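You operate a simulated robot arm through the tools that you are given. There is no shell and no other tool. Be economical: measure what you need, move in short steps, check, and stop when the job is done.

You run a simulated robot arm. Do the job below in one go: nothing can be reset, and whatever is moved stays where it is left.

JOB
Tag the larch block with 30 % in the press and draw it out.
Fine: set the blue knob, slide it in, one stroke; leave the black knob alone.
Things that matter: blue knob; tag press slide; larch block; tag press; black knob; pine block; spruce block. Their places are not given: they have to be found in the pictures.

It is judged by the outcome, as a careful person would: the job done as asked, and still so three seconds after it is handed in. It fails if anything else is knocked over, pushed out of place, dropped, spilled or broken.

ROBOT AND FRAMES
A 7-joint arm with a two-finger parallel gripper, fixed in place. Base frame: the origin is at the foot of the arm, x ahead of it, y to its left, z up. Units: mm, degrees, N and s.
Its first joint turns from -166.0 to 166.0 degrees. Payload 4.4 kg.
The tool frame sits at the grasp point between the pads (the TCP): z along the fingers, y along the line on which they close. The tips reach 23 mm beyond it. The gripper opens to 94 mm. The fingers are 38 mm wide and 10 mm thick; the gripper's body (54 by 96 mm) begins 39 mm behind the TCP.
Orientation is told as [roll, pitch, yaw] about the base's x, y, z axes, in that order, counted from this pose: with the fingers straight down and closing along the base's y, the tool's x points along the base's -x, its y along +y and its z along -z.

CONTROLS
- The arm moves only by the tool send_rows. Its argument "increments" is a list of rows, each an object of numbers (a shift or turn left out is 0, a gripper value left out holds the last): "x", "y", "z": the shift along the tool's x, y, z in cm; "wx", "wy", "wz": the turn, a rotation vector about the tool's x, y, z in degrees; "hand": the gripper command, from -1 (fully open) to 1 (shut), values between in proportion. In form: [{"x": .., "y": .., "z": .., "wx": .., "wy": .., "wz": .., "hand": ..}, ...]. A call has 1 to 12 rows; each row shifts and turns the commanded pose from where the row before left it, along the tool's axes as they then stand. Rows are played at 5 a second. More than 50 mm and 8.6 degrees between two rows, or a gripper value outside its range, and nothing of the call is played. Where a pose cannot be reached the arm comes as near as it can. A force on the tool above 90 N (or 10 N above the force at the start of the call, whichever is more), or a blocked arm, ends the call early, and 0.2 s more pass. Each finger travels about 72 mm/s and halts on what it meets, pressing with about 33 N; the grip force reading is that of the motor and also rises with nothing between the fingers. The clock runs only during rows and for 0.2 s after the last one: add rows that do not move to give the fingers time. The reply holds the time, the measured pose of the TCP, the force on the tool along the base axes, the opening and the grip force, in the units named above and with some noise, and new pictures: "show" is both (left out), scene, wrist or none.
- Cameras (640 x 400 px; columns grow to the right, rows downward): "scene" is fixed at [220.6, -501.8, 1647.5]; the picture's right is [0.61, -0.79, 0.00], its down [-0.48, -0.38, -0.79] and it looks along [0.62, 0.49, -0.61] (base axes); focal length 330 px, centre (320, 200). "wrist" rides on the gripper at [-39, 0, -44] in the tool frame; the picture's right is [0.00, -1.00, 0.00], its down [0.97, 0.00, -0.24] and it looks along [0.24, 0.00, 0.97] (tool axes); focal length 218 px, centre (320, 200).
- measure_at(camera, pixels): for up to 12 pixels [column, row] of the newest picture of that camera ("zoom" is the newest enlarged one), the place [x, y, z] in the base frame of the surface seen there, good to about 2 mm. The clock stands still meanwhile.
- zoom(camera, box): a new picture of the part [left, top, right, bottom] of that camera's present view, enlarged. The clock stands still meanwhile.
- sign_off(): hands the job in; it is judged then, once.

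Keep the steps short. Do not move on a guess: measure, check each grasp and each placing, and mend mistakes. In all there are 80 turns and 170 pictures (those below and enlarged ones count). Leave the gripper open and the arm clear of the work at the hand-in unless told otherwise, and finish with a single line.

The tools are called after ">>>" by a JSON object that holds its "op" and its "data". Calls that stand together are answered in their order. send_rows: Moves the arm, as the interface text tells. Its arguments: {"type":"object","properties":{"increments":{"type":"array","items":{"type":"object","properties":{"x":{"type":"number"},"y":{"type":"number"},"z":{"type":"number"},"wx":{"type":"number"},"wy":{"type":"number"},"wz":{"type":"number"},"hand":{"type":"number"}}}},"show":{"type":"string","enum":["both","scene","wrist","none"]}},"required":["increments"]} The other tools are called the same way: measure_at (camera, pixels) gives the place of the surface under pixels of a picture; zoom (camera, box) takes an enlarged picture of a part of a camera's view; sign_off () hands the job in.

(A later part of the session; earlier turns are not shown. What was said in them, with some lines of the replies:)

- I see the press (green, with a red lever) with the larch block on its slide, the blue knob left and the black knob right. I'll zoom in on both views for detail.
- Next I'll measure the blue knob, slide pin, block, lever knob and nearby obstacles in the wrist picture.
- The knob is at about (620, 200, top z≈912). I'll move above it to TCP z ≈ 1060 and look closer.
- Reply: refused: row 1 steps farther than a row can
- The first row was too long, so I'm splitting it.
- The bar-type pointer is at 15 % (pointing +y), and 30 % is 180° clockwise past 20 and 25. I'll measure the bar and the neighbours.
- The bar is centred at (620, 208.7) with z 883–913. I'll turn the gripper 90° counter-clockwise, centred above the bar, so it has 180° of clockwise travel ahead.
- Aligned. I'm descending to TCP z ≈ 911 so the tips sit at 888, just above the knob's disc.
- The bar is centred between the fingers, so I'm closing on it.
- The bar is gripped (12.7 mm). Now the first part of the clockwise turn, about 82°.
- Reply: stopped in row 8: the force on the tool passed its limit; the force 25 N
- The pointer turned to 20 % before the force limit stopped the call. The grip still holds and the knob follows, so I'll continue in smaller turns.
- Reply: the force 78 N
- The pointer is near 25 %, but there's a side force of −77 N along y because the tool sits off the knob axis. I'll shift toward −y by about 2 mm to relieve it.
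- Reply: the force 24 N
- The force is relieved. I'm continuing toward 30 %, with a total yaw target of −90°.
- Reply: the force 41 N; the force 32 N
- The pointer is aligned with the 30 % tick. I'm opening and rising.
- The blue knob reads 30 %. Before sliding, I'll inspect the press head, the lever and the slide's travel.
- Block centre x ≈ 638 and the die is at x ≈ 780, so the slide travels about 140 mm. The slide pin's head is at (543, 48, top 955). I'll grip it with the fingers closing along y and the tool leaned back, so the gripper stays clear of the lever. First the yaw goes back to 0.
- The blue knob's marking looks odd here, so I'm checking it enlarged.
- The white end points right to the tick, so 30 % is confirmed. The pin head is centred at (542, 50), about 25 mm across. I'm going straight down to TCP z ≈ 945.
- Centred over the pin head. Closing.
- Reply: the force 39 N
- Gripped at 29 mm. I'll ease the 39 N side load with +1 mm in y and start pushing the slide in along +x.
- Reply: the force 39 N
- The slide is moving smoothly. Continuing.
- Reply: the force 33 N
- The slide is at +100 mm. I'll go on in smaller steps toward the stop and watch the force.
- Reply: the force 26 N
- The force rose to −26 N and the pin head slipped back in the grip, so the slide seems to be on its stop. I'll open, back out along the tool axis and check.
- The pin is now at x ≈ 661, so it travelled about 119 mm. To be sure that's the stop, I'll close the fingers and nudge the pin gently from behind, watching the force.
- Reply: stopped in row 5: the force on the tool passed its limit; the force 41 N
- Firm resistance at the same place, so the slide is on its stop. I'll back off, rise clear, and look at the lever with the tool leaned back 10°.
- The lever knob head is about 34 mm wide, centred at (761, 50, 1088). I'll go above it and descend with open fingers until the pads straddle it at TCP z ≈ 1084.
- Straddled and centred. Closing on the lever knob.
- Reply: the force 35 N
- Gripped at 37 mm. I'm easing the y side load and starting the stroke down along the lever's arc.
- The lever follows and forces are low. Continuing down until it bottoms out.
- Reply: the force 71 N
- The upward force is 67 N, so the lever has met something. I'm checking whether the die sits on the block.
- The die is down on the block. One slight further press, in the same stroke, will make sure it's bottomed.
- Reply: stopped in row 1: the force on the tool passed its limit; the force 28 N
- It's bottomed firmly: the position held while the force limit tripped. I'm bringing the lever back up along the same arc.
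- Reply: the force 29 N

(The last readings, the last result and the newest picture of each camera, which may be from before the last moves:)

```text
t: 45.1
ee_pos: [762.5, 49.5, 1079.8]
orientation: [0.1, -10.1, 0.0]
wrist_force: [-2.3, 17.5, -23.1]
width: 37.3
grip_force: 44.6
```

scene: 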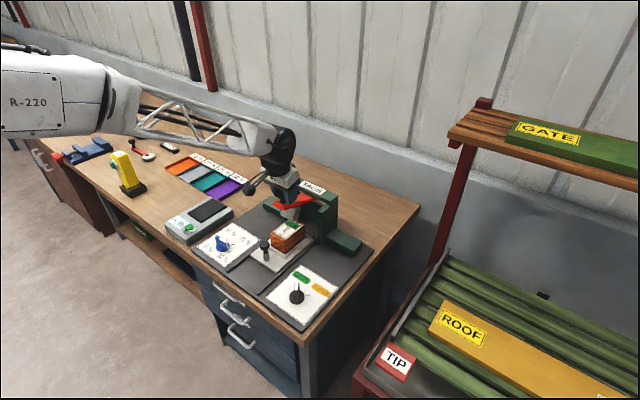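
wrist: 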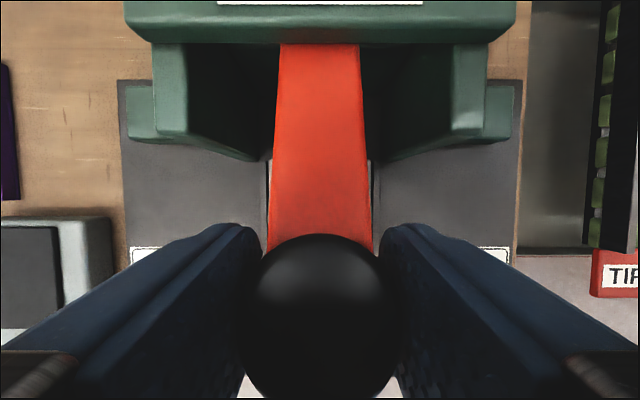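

The lever is back at its top stop, and a green tag shows on the block. I'm releasing and rising clear.

>>> {"op": "send_rows", "data": {"increments": [{"hand": -1}, {}, {}, {}, {"z": -4}, {"z": -4.5}, {"x": 4}, {"x": 4}, {"x": 4}, {}]}}

>>> {"op": "zoom", "data": {"camera": "scene", "box": [220, 170, 350, 275]}}

```text
t: 47.4
ee_pos: [630.6, 50.5, 1145.0]
orientation: [0.0, -10.1, 0.1]
wrist_force: [-0.6, -0.6, 0.6]
width: 94.5
grip_force: 0.0
```

scene: 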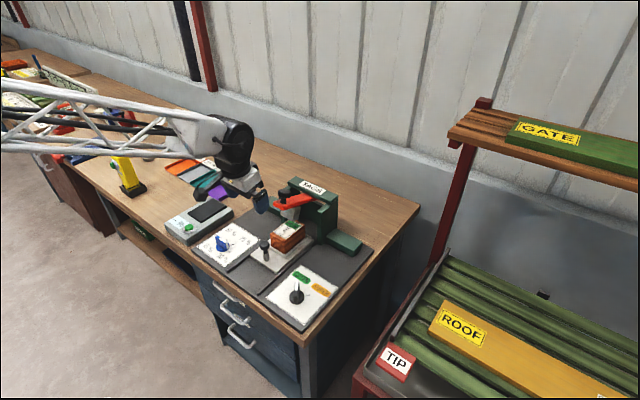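
wrist: 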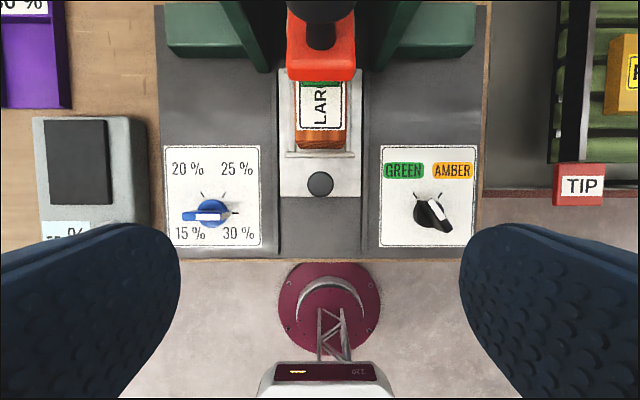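

```text
3.81 times, centred on (285, 222) of scene
```

zoom: 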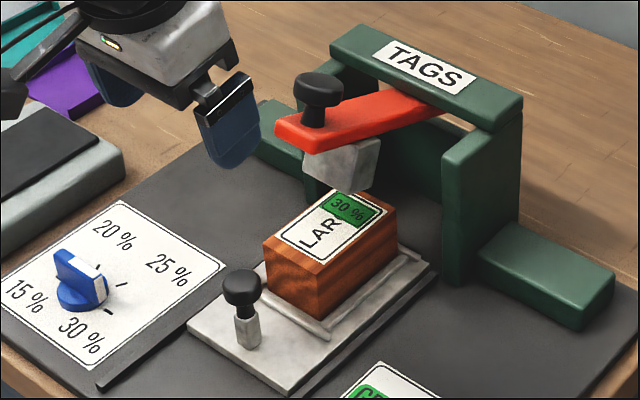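

The block carries a green "30 %" tag and the lever is up. To draw the slide out, I'll lean back to 30° and go to a stand-off behind the pin at (661, 50).

>>> {"op": "send_rows", "data": {"increments": [{"wy": -6.7}, {"wy": -6.7}, {"wy": -6.6}, {"x": 2.41, "z": 2.0, "y": -0.03}, {"x": 2.41, "z": 2.0}, {"x": 2.41, "z": 2.0}, {}], "show": "wrist"}}

```text
t: 49.0
ee_pos: [597.5, 50.1, 1056.8]
orientation: [0.0, -30.1, 0.0]
wrist_force: [0.3, 0.2, 0.5]
width: 94.0
grip_force: 0.2
```

wrist: 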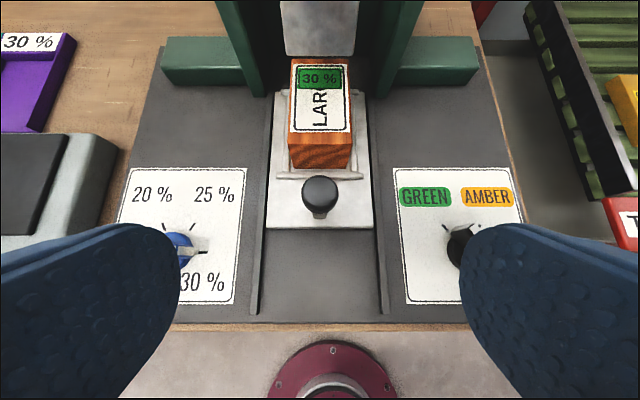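

Descending along the tool axis to the pin, then closing.

>>> {"op": "send_rows", "data": {"increments": [{"z": 4.3}, {"z": 4.3}, {"z": 4.2}, {"y": 0.05}, {"hand": 1}, {}, {}, {}, {}], "show": "wrist"}}

```text
t: 51.0
ee_pos: [661.0, 50.1, 945.2]
orientation: [0.0, -30.1, 0.0]
wrist_force: [-0.3, 4.1, -1.5]
width: 28.8
grip_force: 44.9
```

wrist: 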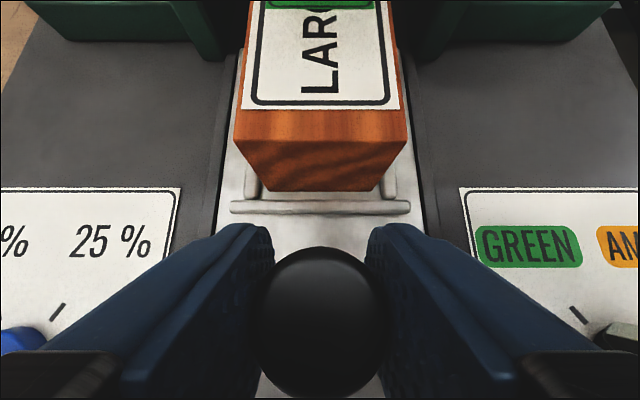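

The pin is well gripped. I'm drawing the slide out along −x by 118 mm.

>>> {"op": "send_rows", "data": {"increments": [{"x": 0.87, "z": -0.5}, {"x": 0.87, "z": -0.5}, {"x": 0.87, "z": -0.5}, {"x": 0.87, "z": -0.5}, {"x": 0.87, "z": -0.5}, {"x": 0.87, "z": -0.5}, {}], "show": "none"}}

>>> {"op": "send_rows", "data": {"increments": [{"x": 0.87, "z": -0.5}, {"x": 0.87, "z": -0.5}, {"x": 0.87, "z": -0.5}, {"x": 0.87, "z": -0.5}, {"x": 0.87, "z": -0.5}, {"x": 0.69, "z": -0.4}, {}]}}

```text
t: 52.5
ee_pos: [600.7, 49.6, 946.0]
orientation: [0.0, -30.0, 0.0]
wrist_force: [-1.4, -17.0, 3.1]
width: 29.0
grip_force: 44.8
```

```text
t: 54.1
ee_pos: [542.8, 49.9, 945.6]
orientation: [0.0, -30.1, 0.0]
wrist_force: [-1.4, -23.1, 3.2]
width: 29.2
grip_force: 45.4
```

scene: 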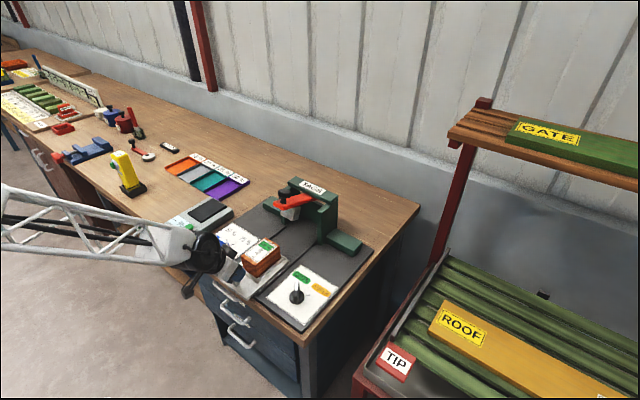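
wrist: 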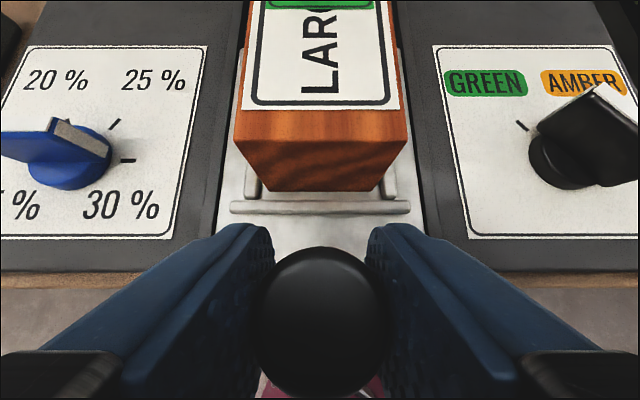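

It's within about 1 mm of its starting place. I'll nudge it the last bit, release and retreat.

>>> {"op": "send_rows", "data": {"increments": [{"x": 0.13, "z": -0.08}, {}, {"hand": -1}, {}, {}, {}, {"z": -4}, {"z": -4.5}, {"z": -4.5}, {"x": -2.25, "z": -3.9}, {}]}}

>>> {"op": "zoom", "data": {"camera": "scene", "box": [180, 165, 380, 310]}}

>>> {"op": "zoom", "data": {"camera": "wrist", "box": [120, 60, 520, 310]}}

```text
t: 56.5
ee_pos: [476.7, 49.2, 1103.1]
orientation: [0.0, -30.1, 0.1]
wrist_force: [1.2, -1.1, -0.3]
width: 94.0
grip_force: 0.0
```

scene: 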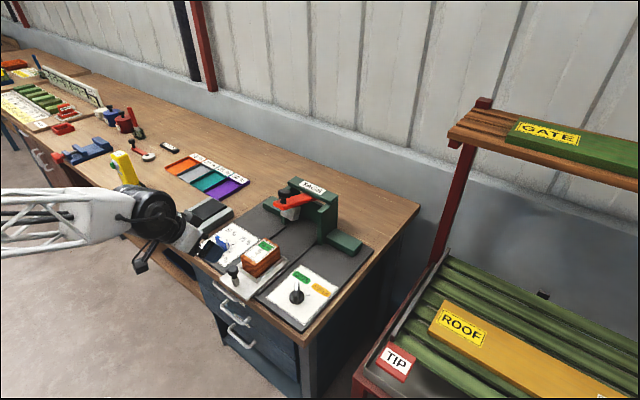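
wrist: 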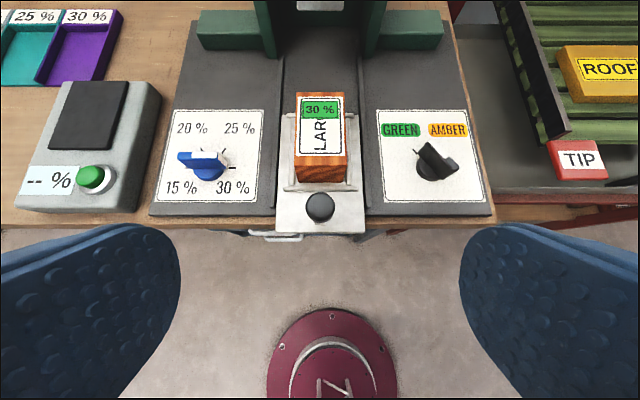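

```text
2.76 times, centred on (280, 238) of scene
```

zoom: 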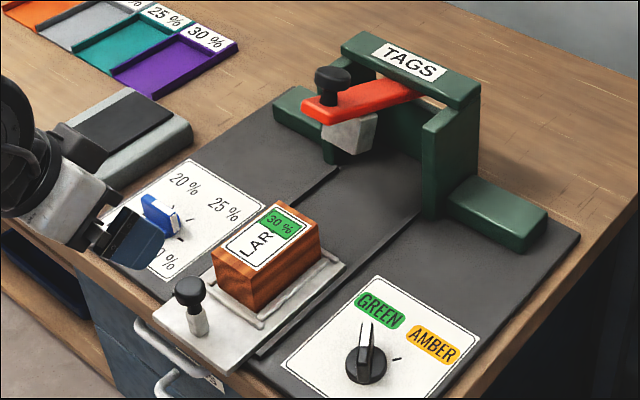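

```text
1.60 times, centred on (320, 185) of wrist
```

zoom: 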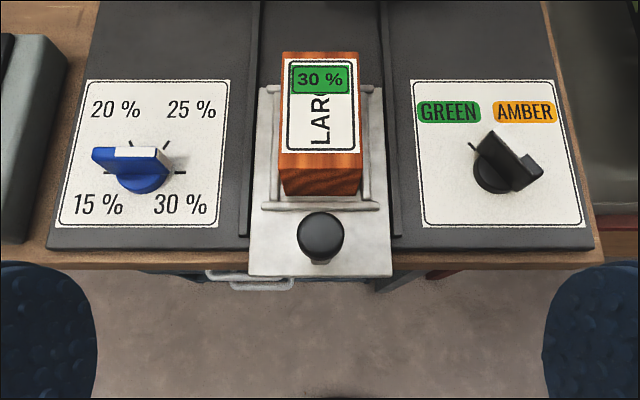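

The block is drawn out with a green 30 % tag, the lever is up, the black knob is untouched, and the open gripper is clear. Handing in.

>>> {"op": "sign_off", "data": {}}

```text
The job is handed in.
```

The larch block has its 30 % tag from a single stroke, it is drawn out on the slide, and the black knob was left alone.
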